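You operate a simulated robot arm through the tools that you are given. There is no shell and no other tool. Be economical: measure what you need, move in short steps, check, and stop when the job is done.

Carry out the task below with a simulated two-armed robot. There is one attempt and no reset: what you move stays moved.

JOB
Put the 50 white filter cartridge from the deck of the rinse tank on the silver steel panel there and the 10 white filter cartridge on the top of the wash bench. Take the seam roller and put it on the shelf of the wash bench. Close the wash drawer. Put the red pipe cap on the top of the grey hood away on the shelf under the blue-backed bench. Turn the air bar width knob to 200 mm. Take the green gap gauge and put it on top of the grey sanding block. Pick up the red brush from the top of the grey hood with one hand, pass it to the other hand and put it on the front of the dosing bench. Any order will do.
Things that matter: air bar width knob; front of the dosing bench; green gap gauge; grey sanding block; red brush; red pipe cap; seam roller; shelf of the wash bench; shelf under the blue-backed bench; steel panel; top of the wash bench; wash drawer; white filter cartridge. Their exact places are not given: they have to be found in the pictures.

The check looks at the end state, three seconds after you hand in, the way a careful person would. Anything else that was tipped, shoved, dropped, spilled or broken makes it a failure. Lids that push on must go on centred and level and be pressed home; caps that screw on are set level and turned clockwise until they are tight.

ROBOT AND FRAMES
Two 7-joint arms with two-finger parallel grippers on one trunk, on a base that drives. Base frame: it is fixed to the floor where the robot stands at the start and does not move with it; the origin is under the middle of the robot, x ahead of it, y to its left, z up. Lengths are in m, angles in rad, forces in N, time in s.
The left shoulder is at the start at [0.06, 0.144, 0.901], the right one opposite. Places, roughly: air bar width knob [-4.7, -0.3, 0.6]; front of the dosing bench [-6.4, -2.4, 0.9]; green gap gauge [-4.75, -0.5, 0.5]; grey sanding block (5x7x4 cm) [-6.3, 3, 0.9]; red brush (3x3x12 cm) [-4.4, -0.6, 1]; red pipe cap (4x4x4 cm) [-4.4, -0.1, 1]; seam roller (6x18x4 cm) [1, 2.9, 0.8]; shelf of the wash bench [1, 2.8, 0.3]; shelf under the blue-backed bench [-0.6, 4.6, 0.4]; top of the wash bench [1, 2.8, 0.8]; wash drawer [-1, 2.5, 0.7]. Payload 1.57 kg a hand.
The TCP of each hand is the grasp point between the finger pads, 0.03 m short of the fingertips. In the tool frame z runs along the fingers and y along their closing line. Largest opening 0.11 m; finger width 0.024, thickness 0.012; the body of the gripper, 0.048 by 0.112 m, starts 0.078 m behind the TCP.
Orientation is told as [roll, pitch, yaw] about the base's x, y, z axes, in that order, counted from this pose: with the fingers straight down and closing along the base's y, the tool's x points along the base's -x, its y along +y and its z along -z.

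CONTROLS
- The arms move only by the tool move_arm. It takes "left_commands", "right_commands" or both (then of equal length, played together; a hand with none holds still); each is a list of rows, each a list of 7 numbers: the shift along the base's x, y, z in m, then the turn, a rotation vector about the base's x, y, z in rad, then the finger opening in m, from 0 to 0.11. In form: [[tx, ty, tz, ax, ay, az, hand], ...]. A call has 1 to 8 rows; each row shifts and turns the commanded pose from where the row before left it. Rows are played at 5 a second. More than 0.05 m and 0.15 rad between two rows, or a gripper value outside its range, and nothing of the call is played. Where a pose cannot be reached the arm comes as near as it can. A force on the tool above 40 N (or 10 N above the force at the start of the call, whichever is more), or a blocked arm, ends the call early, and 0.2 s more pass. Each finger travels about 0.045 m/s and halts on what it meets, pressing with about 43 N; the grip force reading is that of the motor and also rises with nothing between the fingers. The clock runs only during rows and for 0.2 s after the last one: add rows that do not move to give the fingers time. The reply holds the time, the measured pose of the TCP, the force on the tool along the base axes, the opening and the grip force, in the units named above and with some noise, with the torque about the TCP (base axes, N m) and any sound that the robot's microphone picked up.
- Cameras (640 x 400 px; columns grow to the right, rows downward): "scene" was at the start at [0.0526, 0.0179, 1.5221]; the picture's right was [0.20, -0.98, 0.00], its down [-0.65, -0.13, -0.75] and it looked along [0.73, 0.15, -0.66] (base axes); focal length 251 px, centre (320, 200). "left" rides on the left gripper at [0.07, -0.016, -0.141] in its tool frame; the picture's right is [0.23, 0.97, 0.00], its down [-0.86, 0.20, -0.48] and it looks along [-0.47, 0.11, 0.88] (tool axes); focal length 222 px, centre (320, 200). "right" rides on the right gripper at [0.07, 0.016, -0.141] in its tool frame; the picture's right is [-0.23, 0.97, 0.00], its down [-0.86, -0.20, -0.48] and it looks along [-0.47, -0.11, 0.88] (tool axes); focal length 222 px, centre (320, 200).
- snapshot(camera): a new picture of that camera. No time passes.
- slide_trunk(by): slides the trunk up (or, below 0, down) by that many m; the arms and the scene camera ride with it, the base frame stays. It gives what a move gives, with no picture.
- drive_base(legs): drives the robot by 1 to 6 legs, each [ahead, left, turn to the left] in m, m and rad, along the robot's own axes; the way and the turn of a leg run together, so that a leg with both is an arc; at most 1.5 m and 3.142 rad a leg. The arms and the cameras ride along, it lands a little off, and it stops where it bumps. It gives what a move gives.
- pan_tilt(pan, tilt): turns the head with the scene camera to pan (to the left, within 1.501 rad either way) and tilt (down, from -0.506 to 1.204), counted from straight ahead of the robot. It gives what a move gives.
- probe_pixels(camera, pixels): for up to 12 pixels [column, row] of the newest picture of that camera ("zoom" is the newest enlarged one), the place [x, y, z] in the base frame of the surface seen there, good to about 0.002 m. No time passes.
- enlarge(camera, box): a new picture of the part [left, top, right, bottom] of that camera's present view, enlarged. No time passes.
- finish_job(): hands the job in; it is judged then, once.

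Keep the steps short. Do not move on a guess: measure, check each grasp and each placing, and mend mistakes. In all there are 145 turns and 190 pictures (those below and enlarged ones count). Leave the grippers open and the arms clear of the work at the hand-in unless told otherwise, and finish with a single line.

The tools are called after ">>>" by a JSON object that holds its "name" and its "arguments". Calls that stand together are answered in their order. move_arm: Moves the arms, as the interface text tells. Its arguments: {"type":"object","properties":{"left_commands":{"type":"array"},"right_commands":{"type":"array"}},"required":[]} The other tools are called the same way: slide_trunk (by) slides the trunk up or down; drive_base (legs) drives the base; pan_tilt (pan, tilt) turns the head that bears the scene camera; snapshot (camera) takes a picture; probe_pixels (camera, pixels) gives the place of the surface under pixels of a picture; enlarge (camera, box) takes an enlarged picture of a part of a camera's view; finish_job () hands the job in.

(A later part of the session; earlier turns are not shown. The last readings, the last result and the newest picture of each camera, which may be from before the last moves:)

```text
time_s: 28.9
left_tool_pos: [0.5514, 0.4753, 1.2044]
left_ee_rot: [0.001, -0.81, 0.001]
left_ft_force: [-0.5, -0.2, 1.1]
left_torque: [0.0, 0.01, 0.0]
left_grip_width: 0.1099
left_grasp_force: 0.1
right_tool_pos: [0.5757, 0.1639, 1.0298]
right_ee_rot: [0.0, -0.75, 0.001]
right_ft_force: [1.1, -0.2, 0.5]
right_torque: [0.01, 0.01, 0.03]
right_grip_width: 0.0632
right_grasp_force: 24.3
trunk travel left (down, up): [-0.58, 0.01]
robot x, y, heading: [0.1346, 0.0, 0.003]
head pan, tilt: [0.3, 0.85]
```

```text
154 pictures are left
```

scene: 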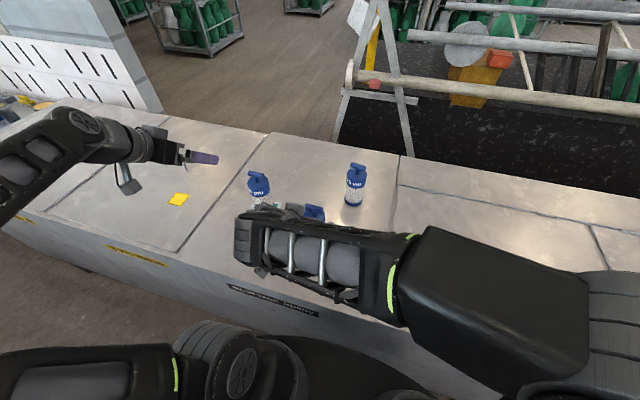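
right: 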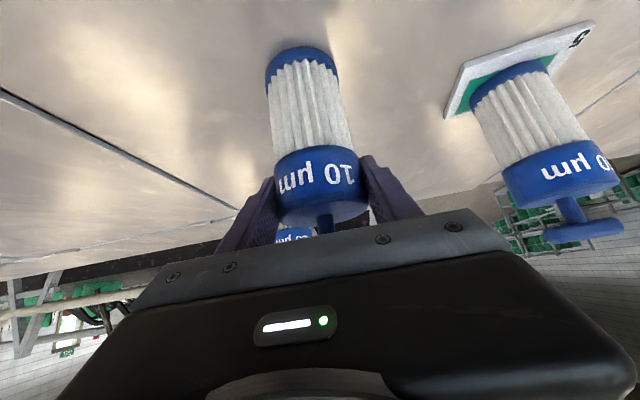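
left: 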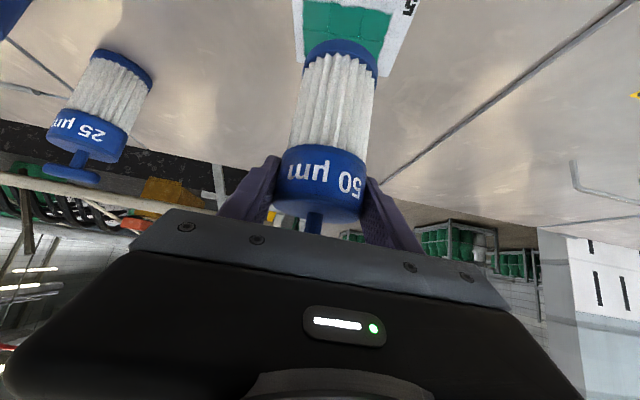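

Gripped. Lift it, bring the right hand back to its side; untilt and draw in the left hand.

>>> {"name": "move_arm", "arguments": {"left_commands": [[0, 0, 0, 0, 0.135, 0, 0.11], [-0.02, 0, 0, 0, 0.135, 0, 0.11], [-0.02, 0, 0, 0, 0.135, 0, 0.11], [-0.03, -0.02, 0, 0, 0.135, 0, 0.11], [-0.03, -0.02, 0, 0, 0.135, 0, 0.11], [-0.03, -0.02, 0, 0, 0.135, 0, 0.11], [0, -0.02, 0, 0, 0, 0, 0.11], [0, 0, 0, 0, 0, 0, 0.11]], "right_commands": [[0, 0, 0.035, 0, 0, 0, 0.04], [0, 0, 0.035, 0, 0, 0, 0.04], [-0.03, -0.03, 0, 0, 0, 0, 0.04], [-0.03, -0.035, 0, 0, 0, 0, 0.04], [-0.03, -0.035, 0, 0, 0, 0, 0.04], [-0.02, -0.04, 0, 0, 0, 0, 0.04], [0, -0.04, 0, 0, 0, 0, 0.04], [0, 0, 0, 0, 0, 0, 0.04]]}}

>>> {"name": "snapshot", "arguments": {"camera": "scene"}}

```text
time_s: 30.7
left_tool_pos: [0.4454, 0.3895, 1.1698]
left_ee_rot: [-0.003, 0.0, 0.001]
left_ft_force: [-1.0, 0.2, -0.2]
left_torque: [-0.02, 0.01, 0.0]
left_grip_width: 0.1101
left_grasp_force: 0.0
left hand out of reach, approached as far as the arm can: row 6
right_tool_pos: [0.4692, -0.0158, 1.1012]
right_ee_rot: [-0.002, -0.748, 0.002]
right_ft_force: [0.8, 0.6, -1.5]
right_torque: [-0.03, 0.02, -0.01]
right_grip_width: 0.0631
right_grasp_force: 42.7
trunk travel left (down, up): [-0.58, 0.01]
robot x, y, heading: [0.1346, 0.001, -0.002]
head pan, tilt: [0.3, 0.85]
```

```text
153 pictures are left
```

scene: 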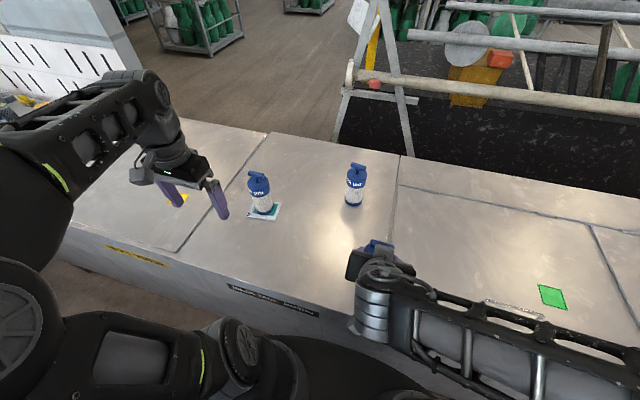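

Now back off 0.38 m, then look left down the aisle and measure its limits.

>>> {"name": "drive_base", "arguments": {"legs": [[-0.38, 0, 0]]}}

>>> {"name": "pan_tilt", "arguments": {"pan": 1.35, "tilt": 0.4}}

>>> {"name": "snapshot", "arguments": {"camera": "scene"}}

>>> {"name": "probe_pixels", "arguments": {"camera": "scene", "pixels": [[60, 330], [95, 240], [120, 220], [200, 150], [160, 230], [300, 200], [330, 180], [345, 165], [310, 165], [140, 300], [180, 210], [270, 135]]}}

```text
time_s: 33.1
left_tool_pos: [0.0639, 0.3889, 1.1708]
left_ee_rot: [-0.001, -0.001, 0.002]
left_ft_force: [-0.3, 0.6, 0.7]
left_torque: [-0.03, -0.03, 0.0]
left_grip_width: 0.11
left_grasp_force: 0.0
right_tool_pos: [0.0876, -0.0184, 1.1004]
right_ee_rot: [0.001, -0.752, 0.002]
right_ft_force: [-0.5, 0.3, -1.7]
right_torque: [-0.01, 0.01, 0.0]
right_grip_width: 0.0628
right_grasp_force: 43.5
trunk travel left (down, up): [-0.58, 0.01]
robot x, y, heading: [-0.2458, -0.0015, 0.003]
head pan, tilt: [0.3, 0.85]
```

```text
time_s: 34.4
left_tool_pos: [0.0646, 0.3888, 1.1709]
left_ee_rot: [0.001, 0.001, 0.001]
left_ft_force: [-0.5, 0.5, 0.3]
left_torque: [0.01, 0.02, -0.02]
left_grip_width: 0.1099
left_grasp_force: 0.1
right_tool_pos: [0.088, -0.018, 1.1012]
right_ee_rot: [0.001, -0.748, 0.002]
right_ft_force: [-0.3, -0.3, -1.6]
right_torque: [0.0, 0.02, 0.02]
right_grip_width: 0.063
right_grasp_force: 43.1
trunk travel left (down, up): [-0.58, 0.01]
robot x, y, heading: [-0.2435, 0.0028, 0.002]
head pan, tilt: [1.349, 0.4]
```

```text
152 pictures are left
```

scene: 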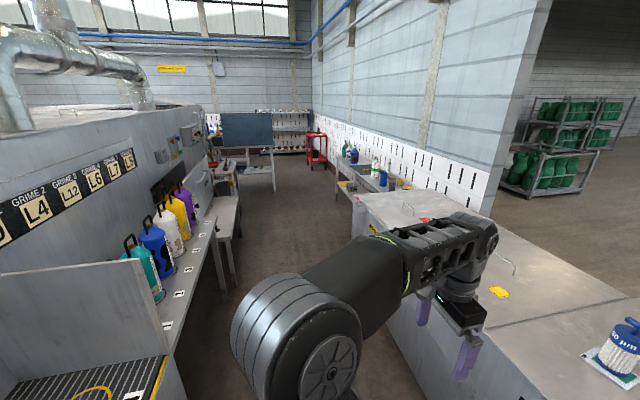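

```text
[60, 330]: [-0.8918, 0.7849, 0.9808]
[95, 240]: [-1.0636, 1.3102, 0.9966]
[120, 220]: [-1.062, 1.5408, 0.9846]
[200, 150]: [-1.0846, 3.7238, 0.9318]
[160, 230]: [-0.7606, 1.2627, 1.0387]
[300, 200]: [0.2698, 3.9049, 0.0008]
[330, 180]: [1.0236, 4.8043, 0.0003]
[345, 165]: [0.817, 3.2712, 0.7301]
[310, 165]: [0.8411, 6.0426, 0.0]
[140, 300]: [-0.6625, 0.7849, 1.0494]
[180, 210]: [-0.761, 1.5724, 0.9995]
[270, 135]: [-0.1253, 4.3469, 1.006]
```

Aisle is clear (benches at x≲-0.65, tank at x≥0.38). Drive left 1.4 m then look.

>>> {"name": "drive_base", "arguments": {"legs": [[0, 1.4, 0]]}}

>>> {"name": "pan_tilt", "arguments": {"pan": 0.75, "tilt": 0.55}}

>>> {"name": "snapshot", "arguments": {"camera": "scene"}}

```text
time_s: 41.3
left_tool_pos: [0.0563, 1.7677, 1.1707]
left_ee_rot: [-0.001, 0.0, 0.008]
left_ft_force: [-0.5, 0.9, -1.1]
left_torque: [-0.01, -0.02, 0.02]
left_grip_width: 0.1097
left_grasp_force: 0.0
right_tool_pos: [0.0838, 1.3626, 1.1005]
right_ee_rot: [-0.001, -0.749, 0.007]
right_ft_force: [0.6, -0.2, -1.7]
right_torque: [0.02, 0.01, -0.04]
right_grip_width: 0.0629
right_grasp_force: 43.2
trunk travel left (down, up): [-0.58, 0.01]
robot x, y, heading: [-0.2525, 1.3794, 0.006]
head pan, tilt: [1.349, 0.4]
```

```text
time_s: 42.3
left_tool_pos: [0.0563, 1.7673, 1.1703]
left_ee_rot: [0.001, 0.0, 0.005]
left_ft_force: [0.2, -0.9, -1.0]
left_torque: [-0.04, 0.02, 0.01]
left_grip_width: 0.11
left_grasp_force: 0.0
right_tool_pos: [0.0831, 1.3618, 1.1004]
right_ee_rot: [0.001, -0.748, 0.007]
right_ft_force: [-0.2, 0.7, -2.2]
right_torque: [0.01, -0.06, -0.03]
right_grip_width: 0.063
right_grasp_force: 42.6
trunk travel left (down, up): [-0.58, 0.01]
robot x, y, heading: [-0.253, 1.3732, 0.003]
head pan, tilt: [0.75, 0.55]
```

```text
151 pictures are left
```

scene: 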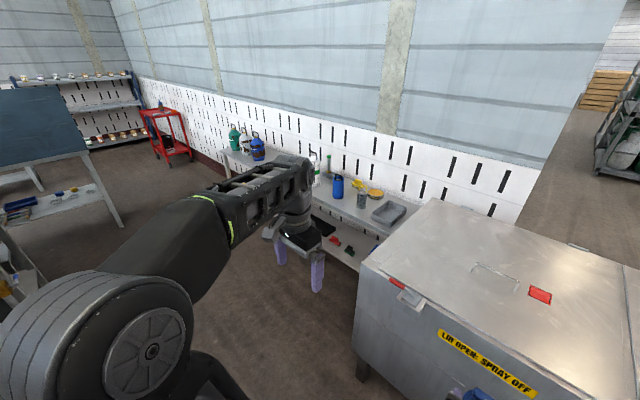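

The wash bench is ahead-left with a shelf below. Drive left another 1.3 m.

>>> {"name": "drive_base", "arguments": {"legs": [[0, 1.35, 0]]}}

>>> {"name": "pan_tilt", "arguments": {"pan": 0.1, "tilt": 0.55}}

>>> {"name": "snapshot", "arguments": {"camera": "scene"}}

>>> {"name": "enlarge", "arguments": {"camera": "scene", "box": [160, 120, 480, 320]}}

```text
time_s: 49.0
left_tool_pos: [0.0308, 3.1045, 1.1716]
left_ee_rot: [-0.001, -0.001, 0.024]
left_ft_force: [1.2, 1.0, 0.2]
left_torque: [-0.02, -0.01, 0.0]
left_grip_width: 0.1101
left_grasp_force: 0.0
right_tool_pos: [0.0621, 2.6982, 1.1006]
right_ee_rot: [-0.001, -0.748, 0.023]
right_ft_force: [0.1, 0.7, -1.3]
right_torque: [-0.02, -0.03, 0.01]
right_grip_width: 0.0626
right_grasp_force: 42.5
trunk travel left (down, up): [-0.58, 0.01]
robot x, y, heading: [-0.2723, 2.7099, 0.025]
head pan, tilt: [0.75, 0.55]
```

```text
time_s: 50.0
left_tool_pos: [0.0309, 3.1023, 1.1704]
left_ee_rot: [-0.002, -0.001, 0.022]
left_ft_force: [-0.1, 1.1, -0.2]
left_torque: [0.04, -0.01, -0.03]
left_grip_width: 0.1098
left_grasp_force: 0.2
right_tool_pos: [0.0622, 2.6981, 1.0997]
right_ee_rot: [0.0, -0.749, 0.023]
right_ft_force: [0.2, 0.6, -1.6]
right_torque: [0.0, 0.02, 0.01]
right_grip_width: 0.0629
right_grasp_force: 43.4
trunk travel left (down, up): [-0.58, 0.01]
robot x, y, heading: [-0.2681, 2.7054, 0.026]
head pan, tilt: [0.099, 0.55]
```

```text
150 pictures are left
```

scene: 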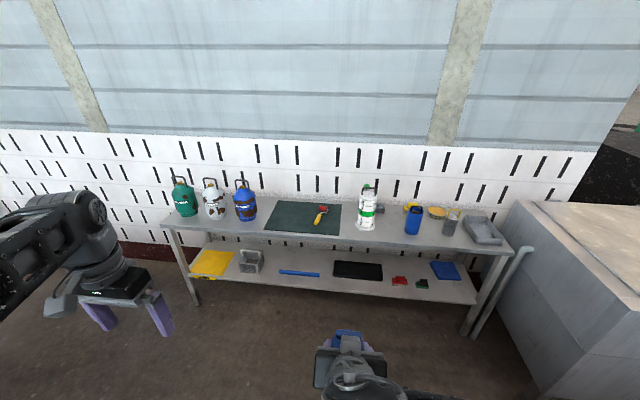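

```text
2.00 times, centred on (320, 220) of scene
```

zoom: 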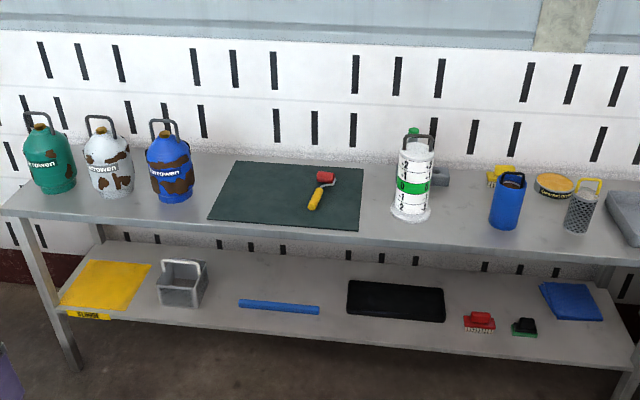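

The seam roller (red head, yellow handle) is on the green mat at zoom (320,190). I'll probe the layout.

>>> {"name": "probe_pixels", "arguments": {"camera": "zoom", "pixels": [[325, 177], [313, 200], [333, 184], [220, 215], [362, 215], [455, 222], [480, 200], [400, 232], [205, 205], [410, 210], [507, 220], [200, 222]]}}

>>> {"name": "probe_pixels", "arguments": {"camera": "zoom", "pixels": [[240, 303], [320, 310], [280, 285], [350, 285], [445, 315], [200, 300], [230, 280], [330, 290], [330, 335], [465, 325], [330, 262], [250, 325]]}}

```text
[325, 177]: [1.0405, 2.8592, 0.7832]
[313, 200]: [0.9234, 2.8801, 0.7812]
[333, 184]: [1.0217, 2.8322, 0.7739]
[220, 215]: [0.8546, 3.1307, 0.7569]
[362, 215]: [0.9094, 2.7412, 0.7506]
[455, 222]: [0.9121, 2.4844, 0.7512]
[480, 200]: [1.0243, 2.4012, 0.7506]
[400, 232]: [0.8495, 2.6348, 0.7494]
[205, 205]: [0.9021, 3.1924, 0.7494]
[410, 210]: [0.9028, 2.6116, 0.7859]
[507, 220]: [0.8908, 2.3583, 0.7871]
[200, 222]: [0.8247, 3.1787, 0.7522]
```

```text
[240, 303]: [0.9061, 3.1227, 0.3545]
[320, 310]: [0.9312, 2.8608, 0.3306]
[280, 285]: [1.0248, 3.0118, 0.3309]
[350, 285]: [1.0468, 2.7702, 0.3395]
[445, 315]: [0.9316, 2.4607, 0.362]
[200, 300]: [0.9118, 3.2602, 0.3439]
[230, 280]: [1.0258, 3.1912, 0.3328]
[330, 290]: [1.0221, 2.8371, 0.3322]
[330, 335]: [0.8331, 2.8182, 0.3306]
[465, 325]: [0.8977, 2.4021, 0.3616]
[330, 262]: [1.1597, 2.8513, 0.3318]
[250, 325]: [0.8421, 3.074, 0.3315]
```

Bench top z≈0.75, front edge x≈0.80, shelf z≈0.331. I'll set the 10 µm at about (0.87,2.485), between the white bottle and the blue cup. First check the tank corner and the handle region.

>>> {"name": "probe_pixels", "arguments": {"camera": "scene", "pixels": [[510, 210], [500, 320], [540, 370], [515, 255], [480, 320], [575, 270], [345, 340], [370, 370], [420, 245], [366, 222], [411, 230], [388, 232]]}}

```text
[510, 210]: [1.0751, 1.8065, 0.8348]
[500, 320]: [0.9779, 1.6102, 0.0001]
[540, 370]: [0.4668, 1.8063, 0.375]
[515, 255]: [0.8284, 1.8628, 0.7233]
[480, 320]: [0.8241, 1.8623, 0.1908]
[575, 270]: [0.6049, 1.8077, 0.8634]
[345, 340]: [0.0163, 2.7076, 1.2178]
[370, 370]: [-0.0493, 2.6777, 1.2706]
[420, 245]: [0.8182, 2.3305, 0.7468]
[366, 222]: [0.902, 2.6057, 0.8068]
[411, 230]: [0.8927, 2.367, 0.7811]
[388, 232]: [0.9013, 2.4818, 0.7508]
```

Tank end is at y 1.81, well clear. Straighten, drive ahead 0.58 and slightly right.

>>> {"name": "drive_base", "arguments": {"legs": [[0, 0, -0.025], [0.58, -0.05, 0]]}}

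>>> {"name": "pan_tilt", "arguments": {"pan": -0.1, "tilt": 0.75}}

>>> {"name": "snapshot", "arguments": {"camera": "scene"}}

```text
time_s: 53.7
left_tool_pos: [0.6232, 3.0449, 1.1705]
left_ee_rot: [0.0, 0.003, -0.002]
left_ft_force: [-0.3, 0.6, -0.2]
left_torque: [-0.02, 0.03, 0.02]
left_grip_width: 0.1101
left_grasp_force: 0.0
right_tool_pos: [0.6449, 2.6372, 1.1006]
right_ee_rot: [-0.001, -0.749, -0.002]
right_ft_force: [-0.1, -0.4, -2.9]
right_torque: [0.0, 0.02, 0.0]
right_grip_width: 0.063
right_grasp_force: 42.8
trunk travel left (down, up): [-0.58, 0.01]
robot x, y, heading: [0.3133, 2.6583, -0.002]
head pan, tilt: [0.099, 0.55]
```

```text
time_s: 54.4
left_tool_pos: [0.6242, 3.0441, 1.171]
left_ee_rot: [0.0, -0.001, -0.002]
left_ft_force: [-0.3, 0.1, 0.5]
left_torque: [-0.02, -0.01, 0.01]
left_grip_width: 0.1101
left_grasp_force: 0.2
right_tool_pos: [0.6452, 2.6381, 1.1014]
right_ee_rot: [0.001, -0.749, -0.001]
right_ft_force: [0.1, -0.4, -2.0]
right_torque: [-0.02, 0.02, 0.0]
right_grip_width: 0.0628
right_grasp_force: 43.0
trunk travel left (down, up): [-0.58, 0.01]
robot x, y, heading: [0.3114, 2.6574, -0.001]
head pan, tilt: [-0.099, 0.75]
```

```text
148 pictures are left
```

scene: 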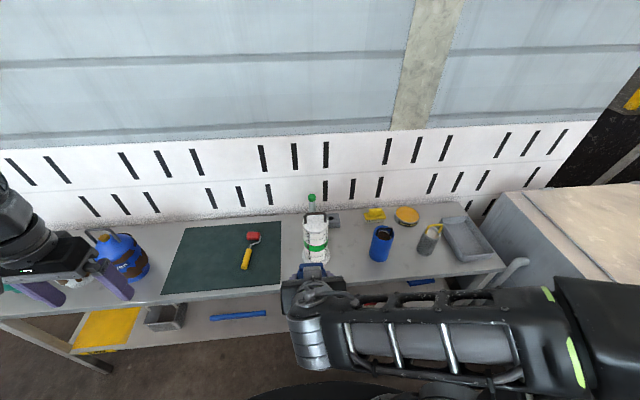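

Move the right hand to y≈2.485 and forward to x≈0.87.

>>> {"name": "move_arm", "arguments": {"right_commands": [[0, -0.04, 0, 0, 0, 0, 0.04], [0, -0.04, 0, 0, 0, 0, 0.04], [0, -0.04, 0, 0, 0, 0, 0.04], [0.03, -0.033, 0, 0, 0, 0, 0.04], [0.048, 0, 0, 0, 0, 0, 0.04], [0.048, 0, 0, 0, 0, 0, 0.04], [0.049, 0, 0, 0, 0, 0, 0.04], [0.049, 0, 0, 0, 0, 0, 0.04]]}}

>>> {"name": "slide_trunk", "arguments": {"by": -0.15}}

>>> {"name": "snapshot", "arguments": {"camera": "scene"}}

>>> {"name": "snapshot", "arguments": {"camera": "right"}}

```text
time_s: 56.2
left_tool_pos: [0.6241, 3.0436, 1.1707]
left_ee_rot: [0.001, 0.001, -0.003]
left_ft_force: [-0.1, 0.3, -1.0]
left_torque: [0.02, 0.0, -0.01]
left_grip_width: 0.1098
left_grasp_force: 0.0
right_tool_pos: [0.9049, 2.5145, 1.1438]
right_ee_rot: [-0.001, -0.748, -0.001]
right_ft_force: [-0.5, -0.6, -1.6]
right_torque: [-0.05, 0.03, -0.02]
right_grip_width: 0.0632
right_grasp_force: 43.2
right hand out of reach, approached as far as the arm can: row 1, 2, 3
trunk travel left (down, up): [-0.58, 0.01]
robot x, y, heading: [0.3105, 2.655, 0.001]
head pan, tilt: [-0.099, 0.75]
```

```text
time_s: 58.0
left_tool_pos: [0.6239, 3.0441, 1.0214]
left_ee_rot: [-0.001, -0.001, -0.001]
left_ft_force: [0.9, 0.3, -1.0]
left_torque: [-0.01, 0.02, 0.01]
left_grip_width: 0.1099
left_grasp_force: 0.1
right_tool_pos: [0.9034, 2.5155, 0.995]
right_ee_rot: [0.0, -0.748, -0.002]
right_ft_force: [-0.2, -0.6, -2.8]
right_torque: [0.01, 0.02, -0.01]
right_grip_width: 0.0631
right_grasp_force: 42.9
trunk travel left (down, up): [-0.43, 0.16]
robot x, y, heading: [0.3147, 2.6599, 0.0]
head pan, tilt: [-0.099, 0.75]
```

```text
147 pictures are left
```

scene: 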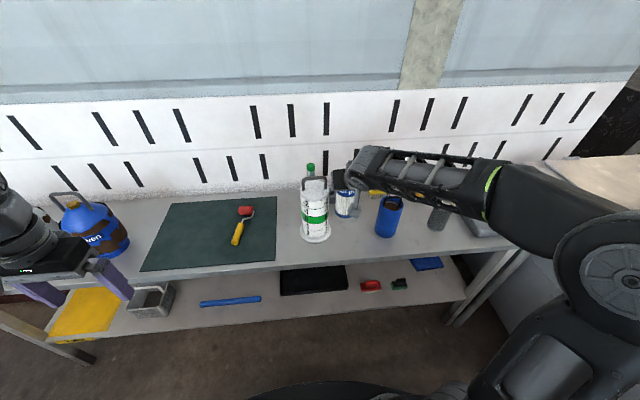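

```text
146 pictures are left
```

right: 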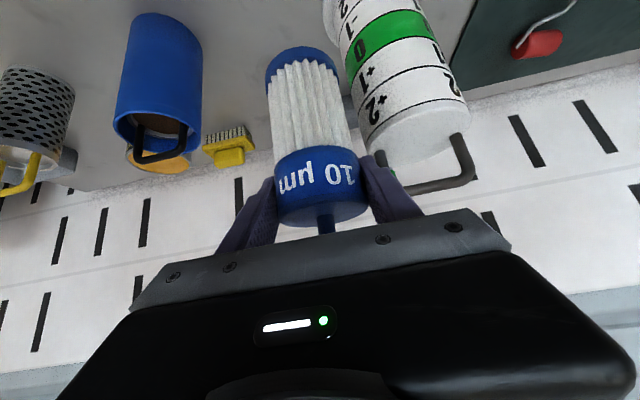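

Shift to (0.868,2.475) and lower to about 1.5 cm above contact.

>>> {"name": "move_arm", "arguments": {"right_commands": [[-0.018, -0.02, 0, 0, 0, 0, 0.04], [-0.018, -0.02, 0, 0, 0, 0, 0.04], [0, 0, -0.04, 0, 0, 0, 0.04], [0, 0, -0.04, 0, 0, 0, 0.04], [0, 0, -0.04, 0, 0, 0, 0.04], [0, 0, 0, 0, 0, 0, 0.04]]}}

>>> {"name": "snapshot", "arguments": {"camera": "right"}}

>>> {"name": "enlarge", "arguments": {"camera": "scene", "box": [250, 130, 490, 280]}}

```text
time_s: 59.4
left_tool_pos: [0.6242, 3.0443, 1.0209]
left_ee_rot: [-0.001, 0.001, -0.003]
left_ft_force: [-0.2, -0.7, 0.4]
left_torque: [0.0, 0.0, -0.02]
left_grip_width: 0.11
left_grasp_force: 0.0
right_tool_pos: [0.8666, 2.4752, 0.8735]
right_ee_rot: [0.002, -0.75, -0.004]
right_ft_force: [-0.2, 0.1, -1.5]
right_torque: [-0.02, 0.0, -0.02]
right_grip_width: 0.0627
right_grasp_force: 42.7
trunk travel left (down, up): [-0.43, 0.16]
robot x, y, heading: [0.3149, 2.6558, 0.003]
head pan, tilt: [-0.099, 0.75]
```

```text
145 pictures are left
```

right: 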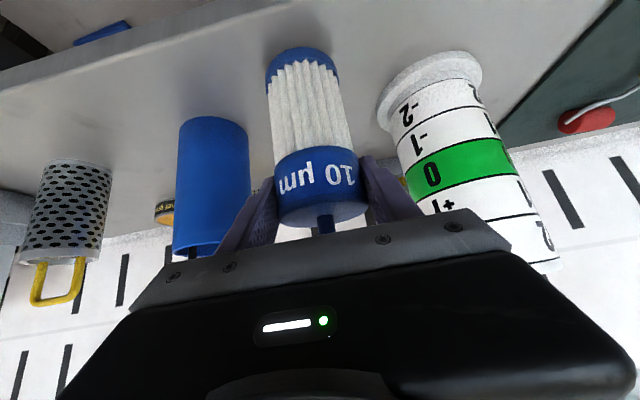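

```text
2.67 times, centred on (370, 205) of scene
```

zoom: 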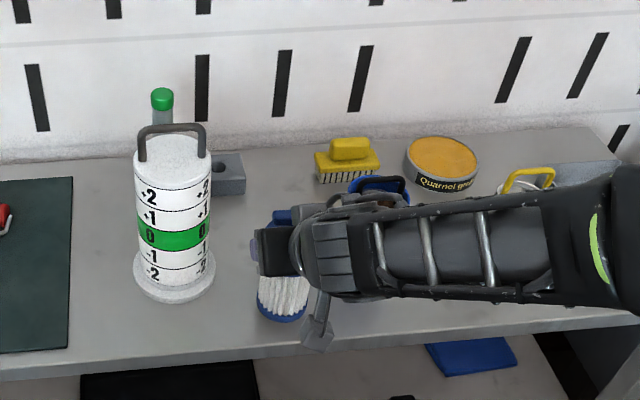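

Lower slowly to contact.

>>> {"name": "move_arm", "arguments": {"right_commands": [[0, 0, -0.005, 0, 0, 0, 0.04], [0, 0, -0.003, 0, 0, 0, 0.04], [0, 0, -0.002, 0, 0, 0, 0.04], [0, 0, -0.001, 0, 0, 0, 0.04], [0, 0, -0.001, 0, 0, 0, 0.04], [0, 0, 0, 0, 0, 0, 0.04]]}}

```text
time_s: 60.8
left_tool_pos: [0.6227, 3.0451, 1.0206]
left_ee_rot: [0.001, -0.001, -0.002]
left_ft_force: [0.9, 0.1, -0.4]
left_torque: [-0.03, -0.02, -0.01]
left_grip_width: 0.1101
left_grasp_force: 0.0
right_tool_pos: [0.8678, 2.4745, 0.8625]
right_ee_rot: [0.0, -0.748, -0.004]
right_ft_force: [0.0, 0.6, -1.1]
right_torque: [0.0, 0.02, 0.0]
right_grip_width: 0.0629
right_grasp_force: 43.1
trunk travel left (down, up): [-0.43, 0.16]
robot x, y, heading: [0.3095, 2.6571, -0.003]
head pan, tilt: [-0.099, 0.75]
```

>>> {"name": "move_arm", "arguments": {"right_commands": [[0, 0, -0.001, 0, 0, 0, 0.04], [0, 0, -0.001, 0, 0, 0, 0.04], [0, 0, -0.001, 0, 0, 0, 0.04]]}}

```text
time_s: 61.6
left_tool_pos: [0.6236, 3.0441, 1.0203]
left_ee_rot: [0.0, 0.0, -0.003]
left_ft_force: [-0.5, -0.2, -0.1]
left_torque: [-0.01, -0.02, 0.03]
left_grip_width: 0.1098
left_grasp_force: 0.1
right_tool_pos: [0.8676, 2.4738, 0.8596]
right_ee_rot: [-0.001, -0.749, -0.002]
right_ft_force: [0.1, 0.5, -2.0]
right_torque: [-0.03, -0.01, 0.01]
right_grip_width: 0.063
right_grasp_force: 43.1
trunk travel left (down, up): [-0.43, 0.16]
robot x, y, heading: [0.3096, 2.6546, -0.008]
head pan, tilt: [-0.099, 0.75]
```

>>> {"name": "move_arm", "arguments": {"right_commands": [[0, 0, -0.001, 0, 0, 0, 0.04], [0, 0, -0.001, 0, 0, 0, 0.04], [0, 0, -0.001, 0, 0, 0, 0.04]]}}

>>> {"name": "snapshot", "arguments": {"camera": "right"}}

```text
time_s: 62.4
left_tool_pos: [0.6216, 3.044, 1.0214]
left_ee_rot: [-0.001, 0.0, -0.004]
left_ft_force: [0.1, -0.4, 0.3]
left_torque: [-0.02, 0.02, -0.06]
left_grip_width: 0.1103
left_grasp_force: 0.1
right_tool_pos: [0.8682, 2.4754, 0.8587]
right_ee_rot: [-0.002, -0.754, -0.002]
right_ft_force: [-2.0, -2.1, 15.3]
right_torque: [-0.13, 0.68, 0.05]
right_grip_width: 0.0631
right_grasp_force: 43.3
trunk travel left (down, up): [-0.43, 0.16]
robot x, y, heading: [0.3139, 2.6548, 0.0]
head pan, tilt: [-0.099, 0.75]
```

```text
143 pictures are left
```

right: 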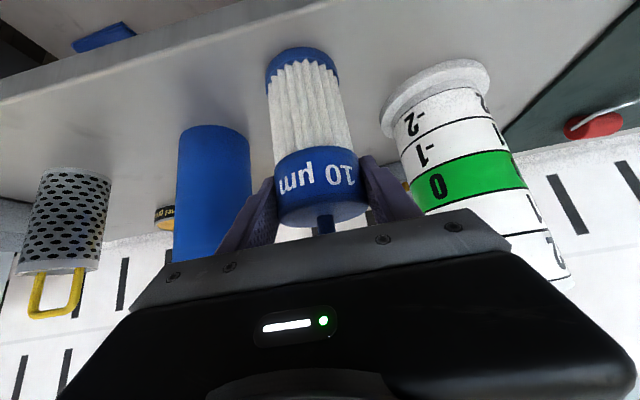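

Contact. Ease up, open to 0.085 only (neighbours close), back out along the tool axis.

>>> {"name": "move_arm", "arguments": {"right_commands": [[0, 0, 0.0015, 0, 0, 0, 0.064], [0, 0, 0, 0, 0, 0, 0.075], [0, 0, 0, 0, 0, 0, 0.085], [-0.02, 0, 0.022, 0, 0, 0, 0.085], [-0.03, 0, 0.032, 0, 0, 0, 0.085], [-0.03, 0, 0.034, 0, 0, 0, 0.085], [-0.035, 0, 0.034, 0, 0, 0, 0.085], [-0.04, 0, 0.02, 0, 0, 0, 0.11]]}}

>>> {"name": "enlarge", "arguments": {"camera": "scene", "box": [120, 130, 440, 330]}}

```text
time_s: 64.2
left_tool_pos: [0.6222, 3.0449, 1.0218]
left_ee_rot: [0.001, 0.001, -0.001]
left_ft_force: [-0.2, 0.0, -0.3]
left_torque: [0.04, -0.01, -0.01]
left_grip_width: 0.1104
left_grasp_force: 0.1
right_tool_pos: [0.7126, 2.4751, 1.0024]
right_ee_rot: [-0.001, -0.751, 0.0]
right_ft_force: [-0.3, -0.2, 0.6]
right_torque: [-0.01, -0.04, 0.0]
right_grip_width: 0.1098
right_grasp_force: 0.1
trunk travel left (down, up): [-0.43, 0.16]
robot x, y, heading: [0.3097, 2.655, -0.003]
head pan, tilt: [-0.099, 0.75]
```

```text
2.00 times, centred on (280, 230) of scene
```

zoom: 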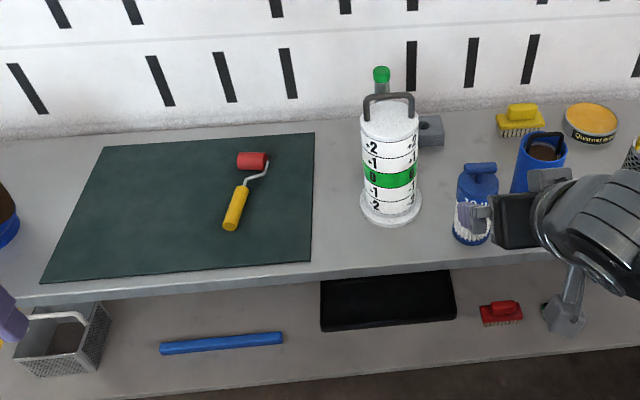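

10 µm stands well. Now measure the roller and the shelf gap.

>>> {"name": "probe_pixels", "arguments": {"camera": "zoom", "pixels": [[231, 226], [236, 208], [242, 190], [228, 208], [245, 208], [252, 160], [240, 160], [266, 163], [280, 338], [322, 300], [322, 330], [300, 380]]}}

>>> {"name": "enlarge", "arguments": {"camera": "scene", "box": [200, 190, 280, 250]}}

>>> {"name": "snapshot", "arguments": {"camera": "left"}}

```text
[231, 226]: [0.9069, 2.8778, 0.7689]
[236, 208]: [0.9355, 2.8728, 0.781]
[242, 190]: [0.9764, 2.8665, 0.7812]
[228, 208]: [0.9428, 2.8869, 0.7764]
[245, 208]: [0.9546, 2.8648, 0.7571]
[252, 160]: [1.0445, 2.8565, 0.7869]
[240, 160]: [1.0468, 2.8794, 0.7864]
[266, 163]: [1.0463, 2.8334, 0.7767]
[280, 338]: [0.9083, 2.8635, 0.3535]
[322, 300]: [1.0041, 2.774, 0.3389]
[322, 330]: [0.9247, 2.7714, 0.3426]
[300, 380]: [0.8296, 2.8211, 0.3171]
```

```text
6.67 times, centred on (240, 220) of scene
```

zoom: 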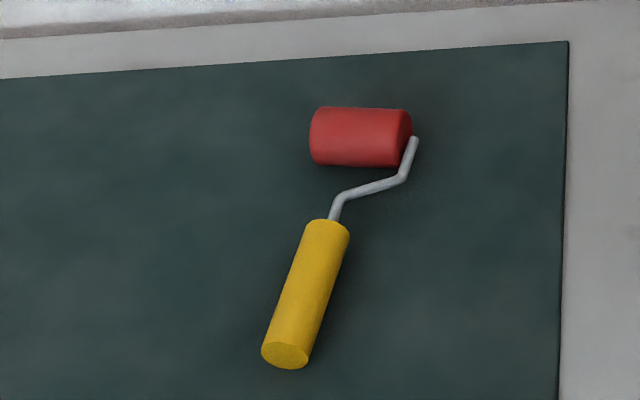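

```text
140 pictures are left
```

left: 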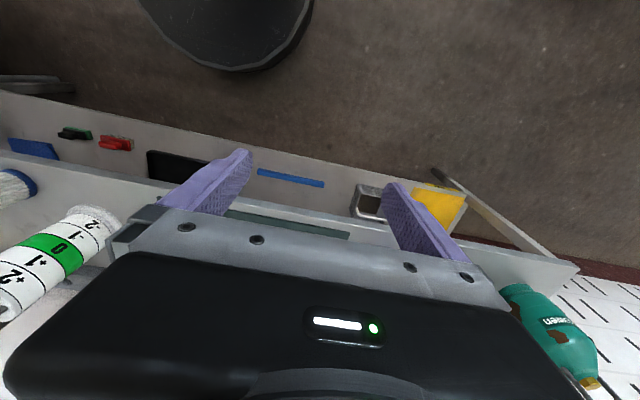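

Handle mid (0.945,2.872), nearly along x (yaw ≈-0.15), top z 0.781. Left hand: tilt 0.85 forward, yaw -0.15, and move to a standoff.

>>> {"name": "move_arm", "arguments": {"left_commands": [[0.0213, -0.0258, -0.015, 0, -0.1417, 0, 0.11], [0.0213, -0.0258, -0.015, 0, -0.1417, 0, 0.11], [0.0213, -0.0258, -0.015, 0, -0.1417, 0, 0.11], [0.0213, -0.0258, -0.015, 0, -0.1417, 0, 0.11], [0.0213, -0.0258, -0.015, 0, -0.1417, 0, 0.09], [0.0213, -0.0258, -0.015, 0, -0.1417, 0, 0.08], [0, 0, 0, 0, 0, -0.149, 0.07], [0, 0, 0, 0, 0, 0, 0.07]]}}

>>> {"name": "snapshot", "arguments": {"camera": "left"}}

```text
time_s: 66.0
left_tool_pos: [0.775, 2.8919, 0.9434]
left_ee_rot: [0.004, -0.85, -0.153]
left_ft_force: [1.0, 0.7, 0.4]
left_torque: [-0.03, -0.02, 0.0]
left_grip_width: 0.0702
left_grasp_force: 0.0
left hand out of reach, approached as far as the arm can: row 6
right_tool_pos: [0.7117, 2.475, 1.0023]
right_ee_rot: [0.0, -0.75, -0.003]
right_ft_force: [0.3, -0.2, -0.4]
right_torque: [-0.01, 0.01, -0.02]
right_grip_width: 0.11
right_grasp_force: 0.2
trunk travel left (down, up): [-0.43, 0.16]
robot x, y, heading: [0.3105, 2.658, -0.002]
head pan, tilt: [-0.099, 0.75]
```

```text
139 pictures are left
```

left: 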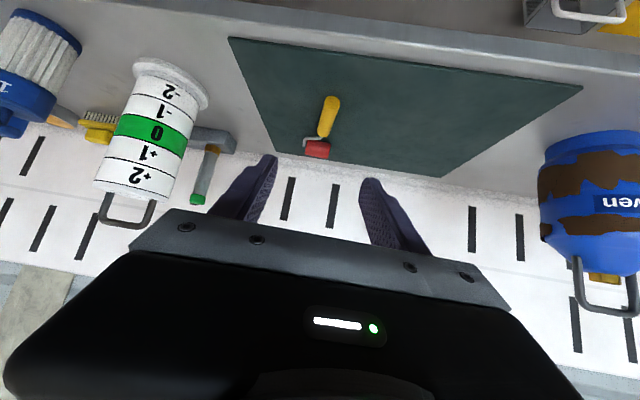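

Go to the standoff (0.841,2.887,0.85).

>>> {"name": "move_arm", "arguments": {"left_commands": [[0.022, -0.002, -0.031, 0, 0, 0, 0.07], [0.022, -0.002, -0.031, 0, 0, 0, 0.07], [0.022, -0.001, -0.031, 0, 0, 0, 0.07], [0, 0, 0, 0, 0, 0, 0.07]]}}

>>> {"name": "snapshot", "arguments": {"camera": "left"}}

>>> {"name": "enlarge", "arguments": {"camera": "scene", "box": [160, 150, 320, 270]}}

```text
time_s: 67.0
left_tool_pos: [0.841, 2.8893, 0.8504]
left_ee_rot: [0.005, -0.849, -0.151]
left_ft_force: [-0.3, -0.3, -1.5]
left_torque: [0.01, 0.02, 0.01]
left_grip_width: 0.07
left_grasp_force: 0.1
right_tool_pos: [0.7128, 2.476, 1.0021]
right_ee_rot: [0.0, -0.748, -0.001]
right_ft_force: [-0.1, 0.2, 1.3]
right_torque: [-0.01, -0.01, 0.0]
right_grip_width: 0.11
right_grasp_force: 0.1
trunk travel left (down, up): [-0.43, 0.16]
robot x, y, heading: [0.3124, 2.6565, -0.004]
head pan, tilt: [-0.099, 0.75]
```

```text
138 pictures are left
```

left: 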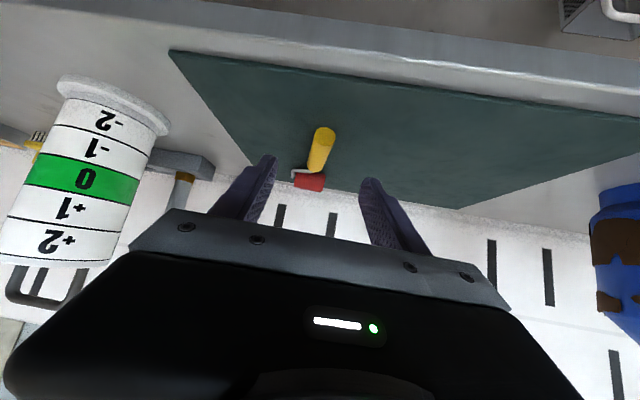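

```text
3.33 times, centred on (240, 210) of scene
```

zoom: 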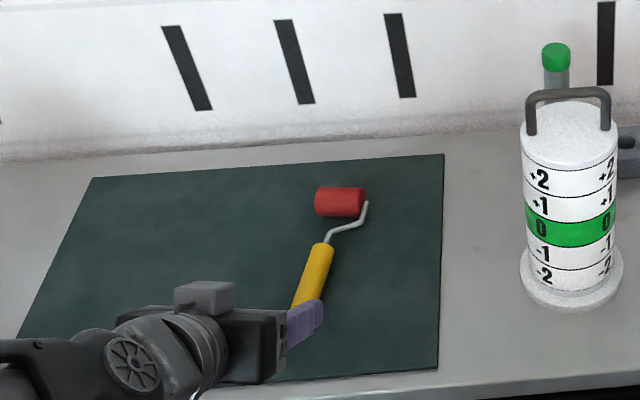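

Aligned. Advance to the handle.

>>> {"name": "move_arm", "arguments": {"left_commands": [[0.025, -0.004, -0.022, 0, 0, 0, 0.07], [0.025, -0.004, -0.022, 0, 0, 0, 0.07], [0.0245, -0.005, -0.021, 0, 0, 0, 0.07], [0, 0, 0, 0, 0, 0, 0.07]]}}

>>> {"name": "snapshot", "arguments": {"camera": "left"}}

>>> {"name": "enlarge", "arguments": {"camera": "scene", "box": [180, 170, 300, 260]}}

```text
time_s: 68.0
left_tool_pos: [0.9149, 2.8757, 0.7857]
left_ee_rot: [0.004, -0.851, -0.153]
left_ft_force: [1.6, -0.7, 0.0]
left_torque: [-0.01, 0.02, 0.02]
left_grip_width: 0.0701
left_grasp_force: 0.0
right_tool_pos: [0.7144, 2.4757, 1.0018]
right_ee_rot: [0.0, -0.749, -0.002]
right_ft_force: [-0.9, -0.2, -0.5]
right_torque: [0.02, -0.02, 0.03]
right_grip_width: 0.1098
right_grasp_force: 0.1
trunk travel left (down, up): [-0.43, 0.16]
robot x, y, heading: [0.3113, 2.6525, -0.003]
head pan, tilt: [-0.099, 0.75]
```

```text
136 pictures are left
```

left: 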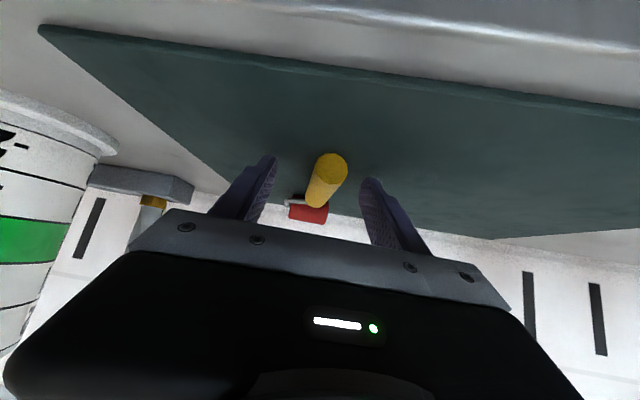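

```text
4.44 times, centred on (240, 215) of scene
```

zoom: 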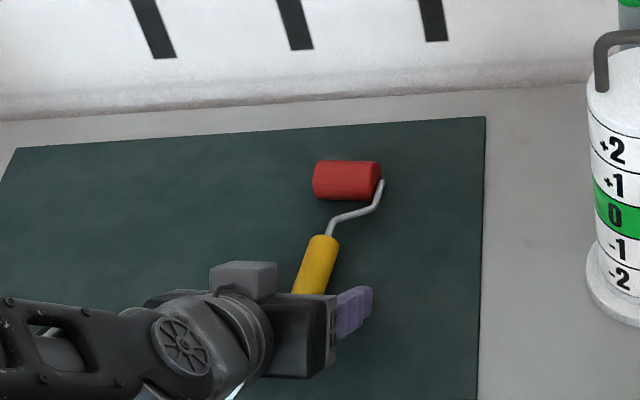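

Handle between the pads. Close.

>>> {"name": "move_arm", "arguments": {"left_commands": [[0, 0, 0, 0, 0, 0, 0.04], [0, 0, 0, 0, 0, 0, 0.01], [0, 0, 0, 0, 0, 0, 0.01], [0, 0, 0, 0, 0, 0, 0.01], [0, 0, 0, 0, 0, 0, 0.01]]}}

>>> {"name": "move_arm", "arguments": {"left_commands": [[0, 0, 0.02, 0, 0, 0, 0.01], [0, 0, 0.03, 0, 0, 0, 0.01], [0, 0, 0.03, 0, 0, 0, 0.01], [0, 0, 0, 0, 0, 0, 0.01]]}}

>>> {"name": "snapshot", "arguments": {"camera": "left"}}

>>> {"name": "enlarge", "arguments": {"camera": "scene", "box": [160, 140, 320, 260]}}

```text
time_s: 69.2
left_tool_pos: [0.915, 2.8754, 0.7865]
left_ee_rot: [0.003, -0.849, -0.152]
left_ft_force: [0.2, 1.0, 0.7]
left_torque: [-0.01, -0.04, 0.1]
left_grip_width: 0.023
left_grasp_force: 33.4
right_tool_pos: [0.7126, 2.4753, 1.0026]
right_ee_rot: [0.0, -0.749, -0.002]
right_ft_force: [-0.1, -0.3, -0.2]
right_torque: [0.01, 0.01, 0.01]
right_grip_width: 0.11
right_grasp_force: 0.1
trunk travel left (down, up): [-0.43, 0.16]
robot x, y, heading: [0.3145, 2.6593, -0.002]
head pan, tilt: [-0.099, 0.75]
```

```text
time_s: 70.2
left_tool_pos: [0.9134, 2.8746, 0.8656]
left_ee_rot: [0.002, -0.85, -0.152]
left_ft_force: [-0.8, 0.2, -2.1]
left_torque: [0.05, 0.09, 0.02]
left_grip_width: 0.0227
left_grasp_force: 35.8
right_tool_pos: [0.7122, 2.4761, 1.0029]
right_ee_rot: [-0.001, -0.75, -0.002]
right_ft_force: [-0.3, 0.6, 0.0]
right_torque: [0.05, -0.02, -0.01]
right_grip_width: 0.1102
right_grasp_force: 0.0
trunk travel left (down, up): [-0.43, 0.16]
robot x, y, heading: [0.3154, 2.6593, -0.003]
head pan, tilt: [-0.099, 0.75]
```

```text
134 pictures are left
```

left: 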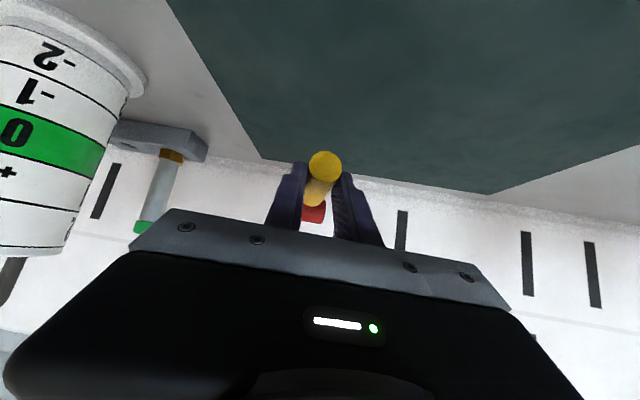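

```text
3.33 times, centred on (240, 200) of scene
```

zoom: 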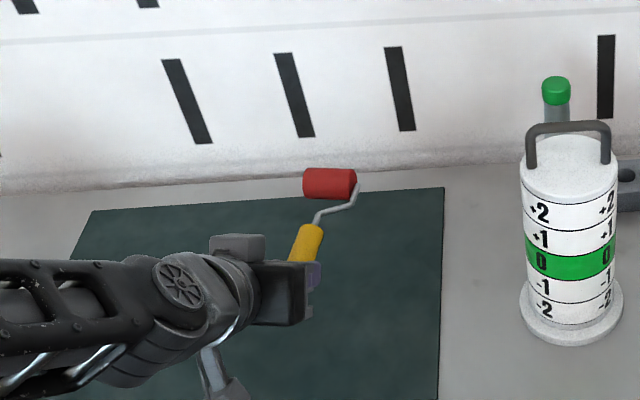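

Roller held (0.023 m). Back off 0.45 m, lower the trunk 0.40, then look at the shelf.

>>> {"name": "drive_base", "arguments": {"legs": [[-0.45, 0, 0]]}}

>>> {"name": "slide_trunk", "arguments": {"by": -0.39}}

>>> {"name": "pan_tilt", "arguments": {"pan": 0.15, "tilt": 0.5}}

>>> {"name": "snapshot", "arguments": {"camera": "scene"}}

```text
time_s: 72.9
left_tool_pos: [0.4603, 2.8736, 0.8656]
left_ee_rot: [0.004, -0.852, -0.156]
left_ft_force: [0.3, 0.5, -1.6]
left_torque: [0.01, 0.12, -0.03]
left_grip_width: 0.0228
left_grasp_force: 35.0
right_tool_pos: [0.2583, 2.4752, 1.0028]
right_ee_rot: [0.0, -0.748, -0.007]
right_ft_force: [-0.2, -0.6, -0.4]
right_torque: [-0.04, -0.01, 0.0]
right_grip_width: 0.1099
right_grasp_force: 0.0
trunk travel left (down, up): [-0.43, 0.16]
robot x, y, heading: [-0.1421, 2.6575, -0.004]
head pan, tilt: [-0.099, 0.75]
```

```text
time_s: 76.7
left_tool_pos: [0.46, 2.8736, 0.4752]
left_ee_rot: [0.002, -0.85, -0.156]
left_ft_force: [-0.3, 0.9, -0.7]
left_torque: [0.03, 0.12, -0.01]
left_grip_width: 0.0227
left_grasp_force: 34.9
right_tool_pos: [0.2585, 2.4762, 0.6123]
right_ee_rot: [-0.001, -0.75, -0.008]
right_ft_force: [0.1, 0.5, -0.4]
right_torque: [0.02, 0.0, -0.03]
right_grip_width: 0.1101
right_grasp_force: 0.1
trunk travel left (down, up): [-0.04, 0.55]
robot x, y, heading: [-0.1396, 2.6613, -0.009]
head pan, tilt: [-0.099, 0.75]
```

```text
time_s: 77.4
left_tool_pos: [0.4601, 2.8745, 0.4757]
left_ee_rot: [0.001, -0.851, -0.154]
left_ft_force: [0.8, 0.3, -1.3]
left_torque: [0.01, 0.16, -0.01]
left_grip_width: 0.0229
left_grasp_force: 35.1
right_tool_pos: [0.2588, 2.4754, 0.6127]
right_ee_rot: [0.001, -0.749, -0.006]
right_ft_force: [0.5, 0.4, -0.1]
right_torque: [-0.02, 0.01, -0.02]
right_grip_width: 0.1097
right_grasp_force: 0.1
trunk travel left (down, up): [-0.04, 0.55]
robot x, y, heading: [-0.1395, 2.6571, -0.002]
head pan, tilt: [0.15, 0.499]
```

```text
132 pictures are left
```

scene: 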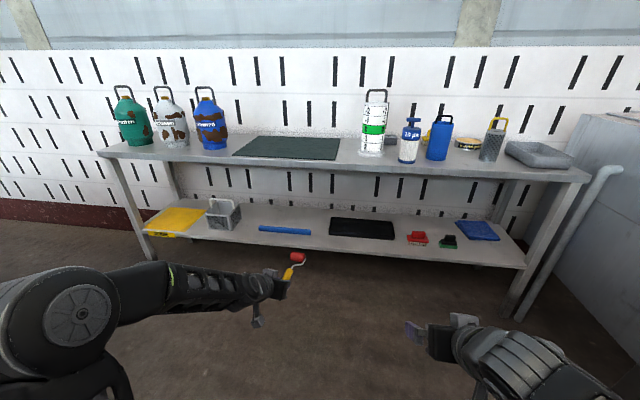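

Clear view. Enlarge the shelf gap and the held roller.

>>> {"name": "enlarge", "arguments": {"camera": "scene", "box": [240, 200, 400, 300]}}

>>> {"name": "probe_pixels", "arguments": {"camera": "zoom", "pixels": [[285, 122], [280, 136], [355, 90], [368, 130], [365, 148], [330, 150], [318, 110], [240, 226], [218, 228], [258, 222], [200, 275], [195, 290]]}}

```text
4.00 times, centred on (320, 250) of scene
```

zoom: 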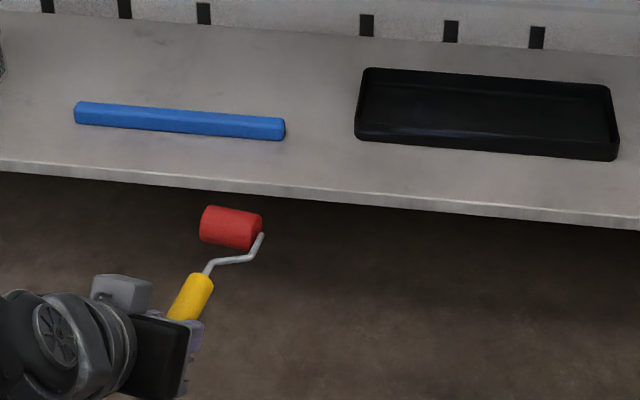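

```text
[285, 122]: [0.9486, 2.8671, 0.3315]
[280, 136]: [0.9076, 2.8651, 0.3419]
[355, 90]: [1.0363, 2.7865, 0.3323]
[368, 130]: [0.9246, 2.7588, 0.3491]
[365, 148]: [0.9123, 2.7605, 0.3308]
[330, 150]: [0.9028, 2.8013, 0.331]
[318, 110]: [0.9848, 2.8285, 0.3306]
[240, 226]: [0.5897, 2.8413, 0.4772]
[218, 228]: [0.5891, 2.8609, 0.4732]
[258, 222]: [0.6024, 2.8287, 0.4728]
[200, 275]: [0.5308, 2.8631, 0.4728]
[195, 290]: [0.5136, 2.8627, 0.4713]
```

Gap between strip end (y 2.866) and tray (y 2.773). Drive ahead 0.37 and 0.035 right.

>>> {"name": "drive_base", "arguments": {"legs": [[0.37, -0.035, 0]]}}

>>> {"name": "snapshot", "arguments": {"camera": "scene"}}

>>> {"name": "enlarge", "arguments": {"camera": "scene", "box": [200, 200, 400, 400]}}

>>> {"name": "snapshot", "arguments": {"camera": "left"}}

```text
time_s: 79.8
left_tool_pos: [0.8271, 2.8435, 0.4747]
left_ee_rot: [0.002, -0.849, -0.148]
left_ft_force: [-0.4, 0.0, -0.9]
left_torque: [0.03, 0.11, -0.03]
left_grip_width: 0.0229
left_grasp_force: 35.6
right_tool_pos: [0.6278, 2.4433, 0.6125]
right_ee_rot: [-0.001, -0.748, 0.001]
right_ft_force: [0.4, 0.4, 0.6]
right_torque: [0.02, -0.01, 0.02]
right_grip_width: 0.11
right_grasp_force: 0.0
trunk travel left (down, up): [-0.04, 0.55]
robot x, y, heading: [0.2283, 2.6233, 0.003]
head pan, tilt: [0.15, 0.499]
```

```text
130 pictures are left
```

scene: 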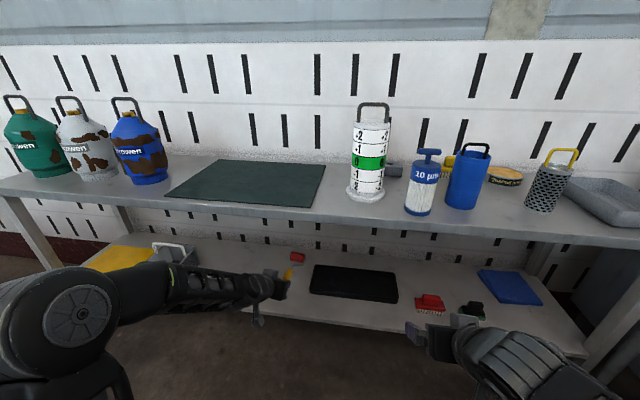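

```text
2.00 times, centred on (300, 300) of scene
```

zoom: 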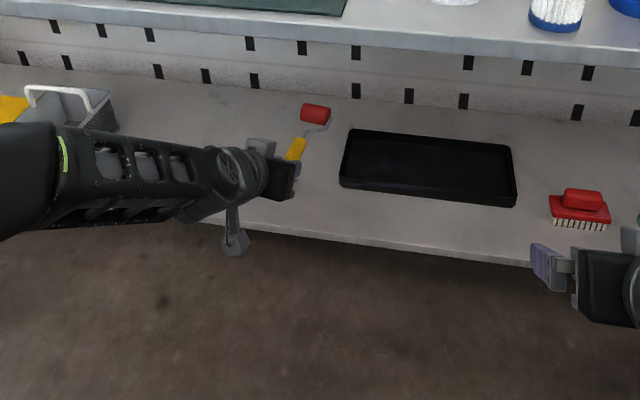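

```text
128 pictures are left
```

left: 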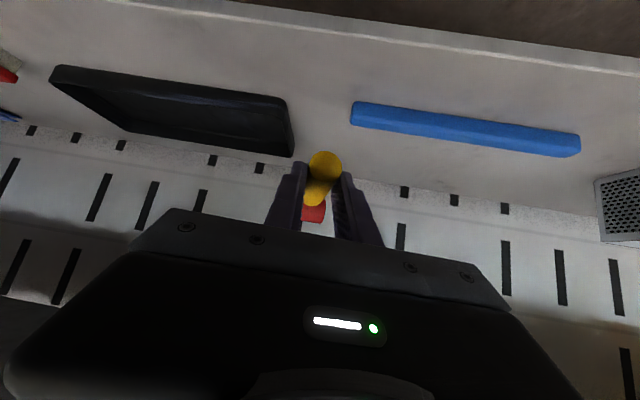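

Well lined up. Move in 2.3 cm and lower 9.5 cm.

>>> {"name": "move_arm", "arguments": {"left_commands": [[0.023, -0.004, 0, 0, 0, 0, 0.01], [0, 0, -0.035, 0, 0, 0, 0.01], [0, 0, -0.035, 0, 0, 0, 0.01], [0, 0, -0.025, 0, 0, 0, 0.01], [0, 0, 0, 0, 0, 0, 0.01]]}}

>>> {"name": "enlarge", "arguments": {"camera": "scene", "box": [200, 220, 360, 340]}}

>>> {"name": "snapshot", "arguments": {"camera": "left"}}

```text
time_s: 81.0
left_tool_pos: [0.8506, 2.8375, 0.3805]
left_ee_rot: [0.004, -0.849, -0.148]
left_ft_force: [0.2, -0.2, -1.9]
left_torque: [-0.01, 0.1, -0.01]
left_grip_width: 0.0228
left_grasp_force: 35.5
right_tool_pos: [0.6294, 2.444, 0.6121]
right_ee_rot: [0.001, -0.748, 0.002]
right_ft_force: [0.0, -0.1, -0.3]
right_torque: [0.04, 0.02, -0.01]
right_grip_width: 0.11
right_grasp_force: 0.0
trunk travel left (down, up): [-0.04, 0.55]
robot x, y, heading: [0.2257, 2.6238, -0.002]
head pan, tilt: [0.15, 0.499]
```

```text
3.33 times, centred on (280, 280) of scene
```

zoom: 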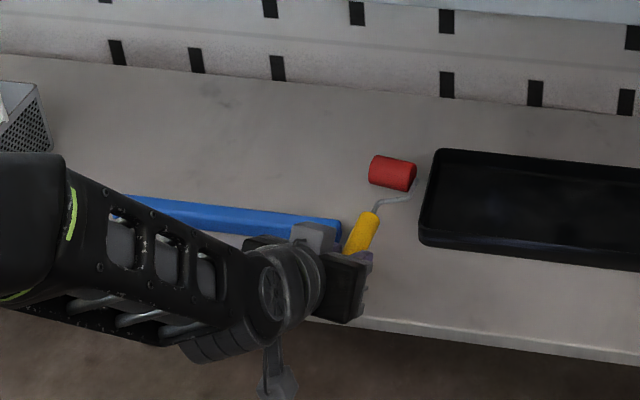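

```text
126 pictures are left
```

left: 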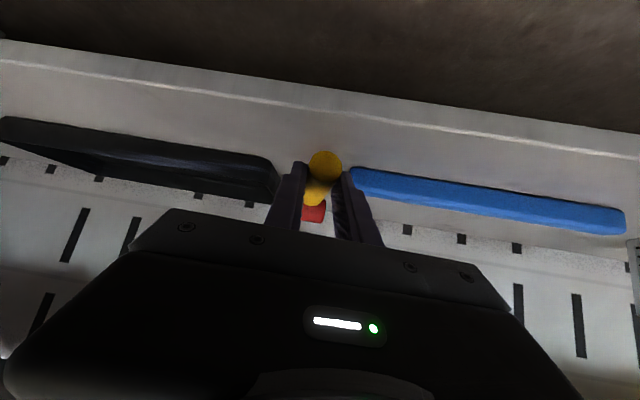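

>>> {"name": "probe_pixels", "arguments": {"camera": "zoom", "pixels": [[413, 195], [392, 170], [375, 168], [362, 230], [350, 248], [430, 200], [422, 235], [338, 228], [370, 262]]}}

```text
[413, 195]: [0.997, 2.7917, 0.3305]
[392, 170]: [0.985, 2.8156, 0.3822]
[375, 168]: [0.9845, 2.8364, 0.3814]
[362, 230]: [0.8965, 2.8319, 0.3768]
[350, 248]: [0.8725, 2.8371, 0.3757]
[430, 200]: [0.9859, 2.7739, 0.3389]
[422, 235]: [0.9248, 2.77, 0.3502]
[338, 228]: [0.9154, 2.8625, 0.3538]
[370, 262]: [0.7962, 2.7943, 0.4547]
```

About 1.2 cm clear on each side. Lower to contact.

>>> {"name": "move_arm", "arguments": {"left_commands": [[0, 0.001, -0.006, 0, 0, 0, 0.01], [0, 0, -0.004, 0, 0, 0, 0.01], [0, 0, -0.003, 0, 0, 0, 0.01], [0, 0, -0.002, 0, 0, 0, 0.01], [0, 0, 0, 0, 0, 0, 0.01]]}}

```text
time_s: 82.2
left_tool_pos: [0.8509, 2.8395, 0.3649]
left_ee_rot: [0.003, -0.849, -0.149]
left_ft_force: [-0.4, 0.0, -1.8]
left_torque: [0.06, 0.09, 0.04]
left_grip_width: 0.0228
left_grasp_force: 35.7
right_tool_pos: [0.6297, 2.4437, 0.6133]
right_ee_rot: [-0.001, -0.748, 0.001]
right_ft_force: [0.0, -0.7, 0.4]
right_torque: [-0.01, -0.01, 0.04]
right_grip_width: 0.1099
right_grasp_force: 0.0
trunk travel left (down, up): [-0.04, 0.55]
robot x, y, heading: [0.2267, 2.6239, 0.002]
head pan, tilt: [0.15, 0.499]
```

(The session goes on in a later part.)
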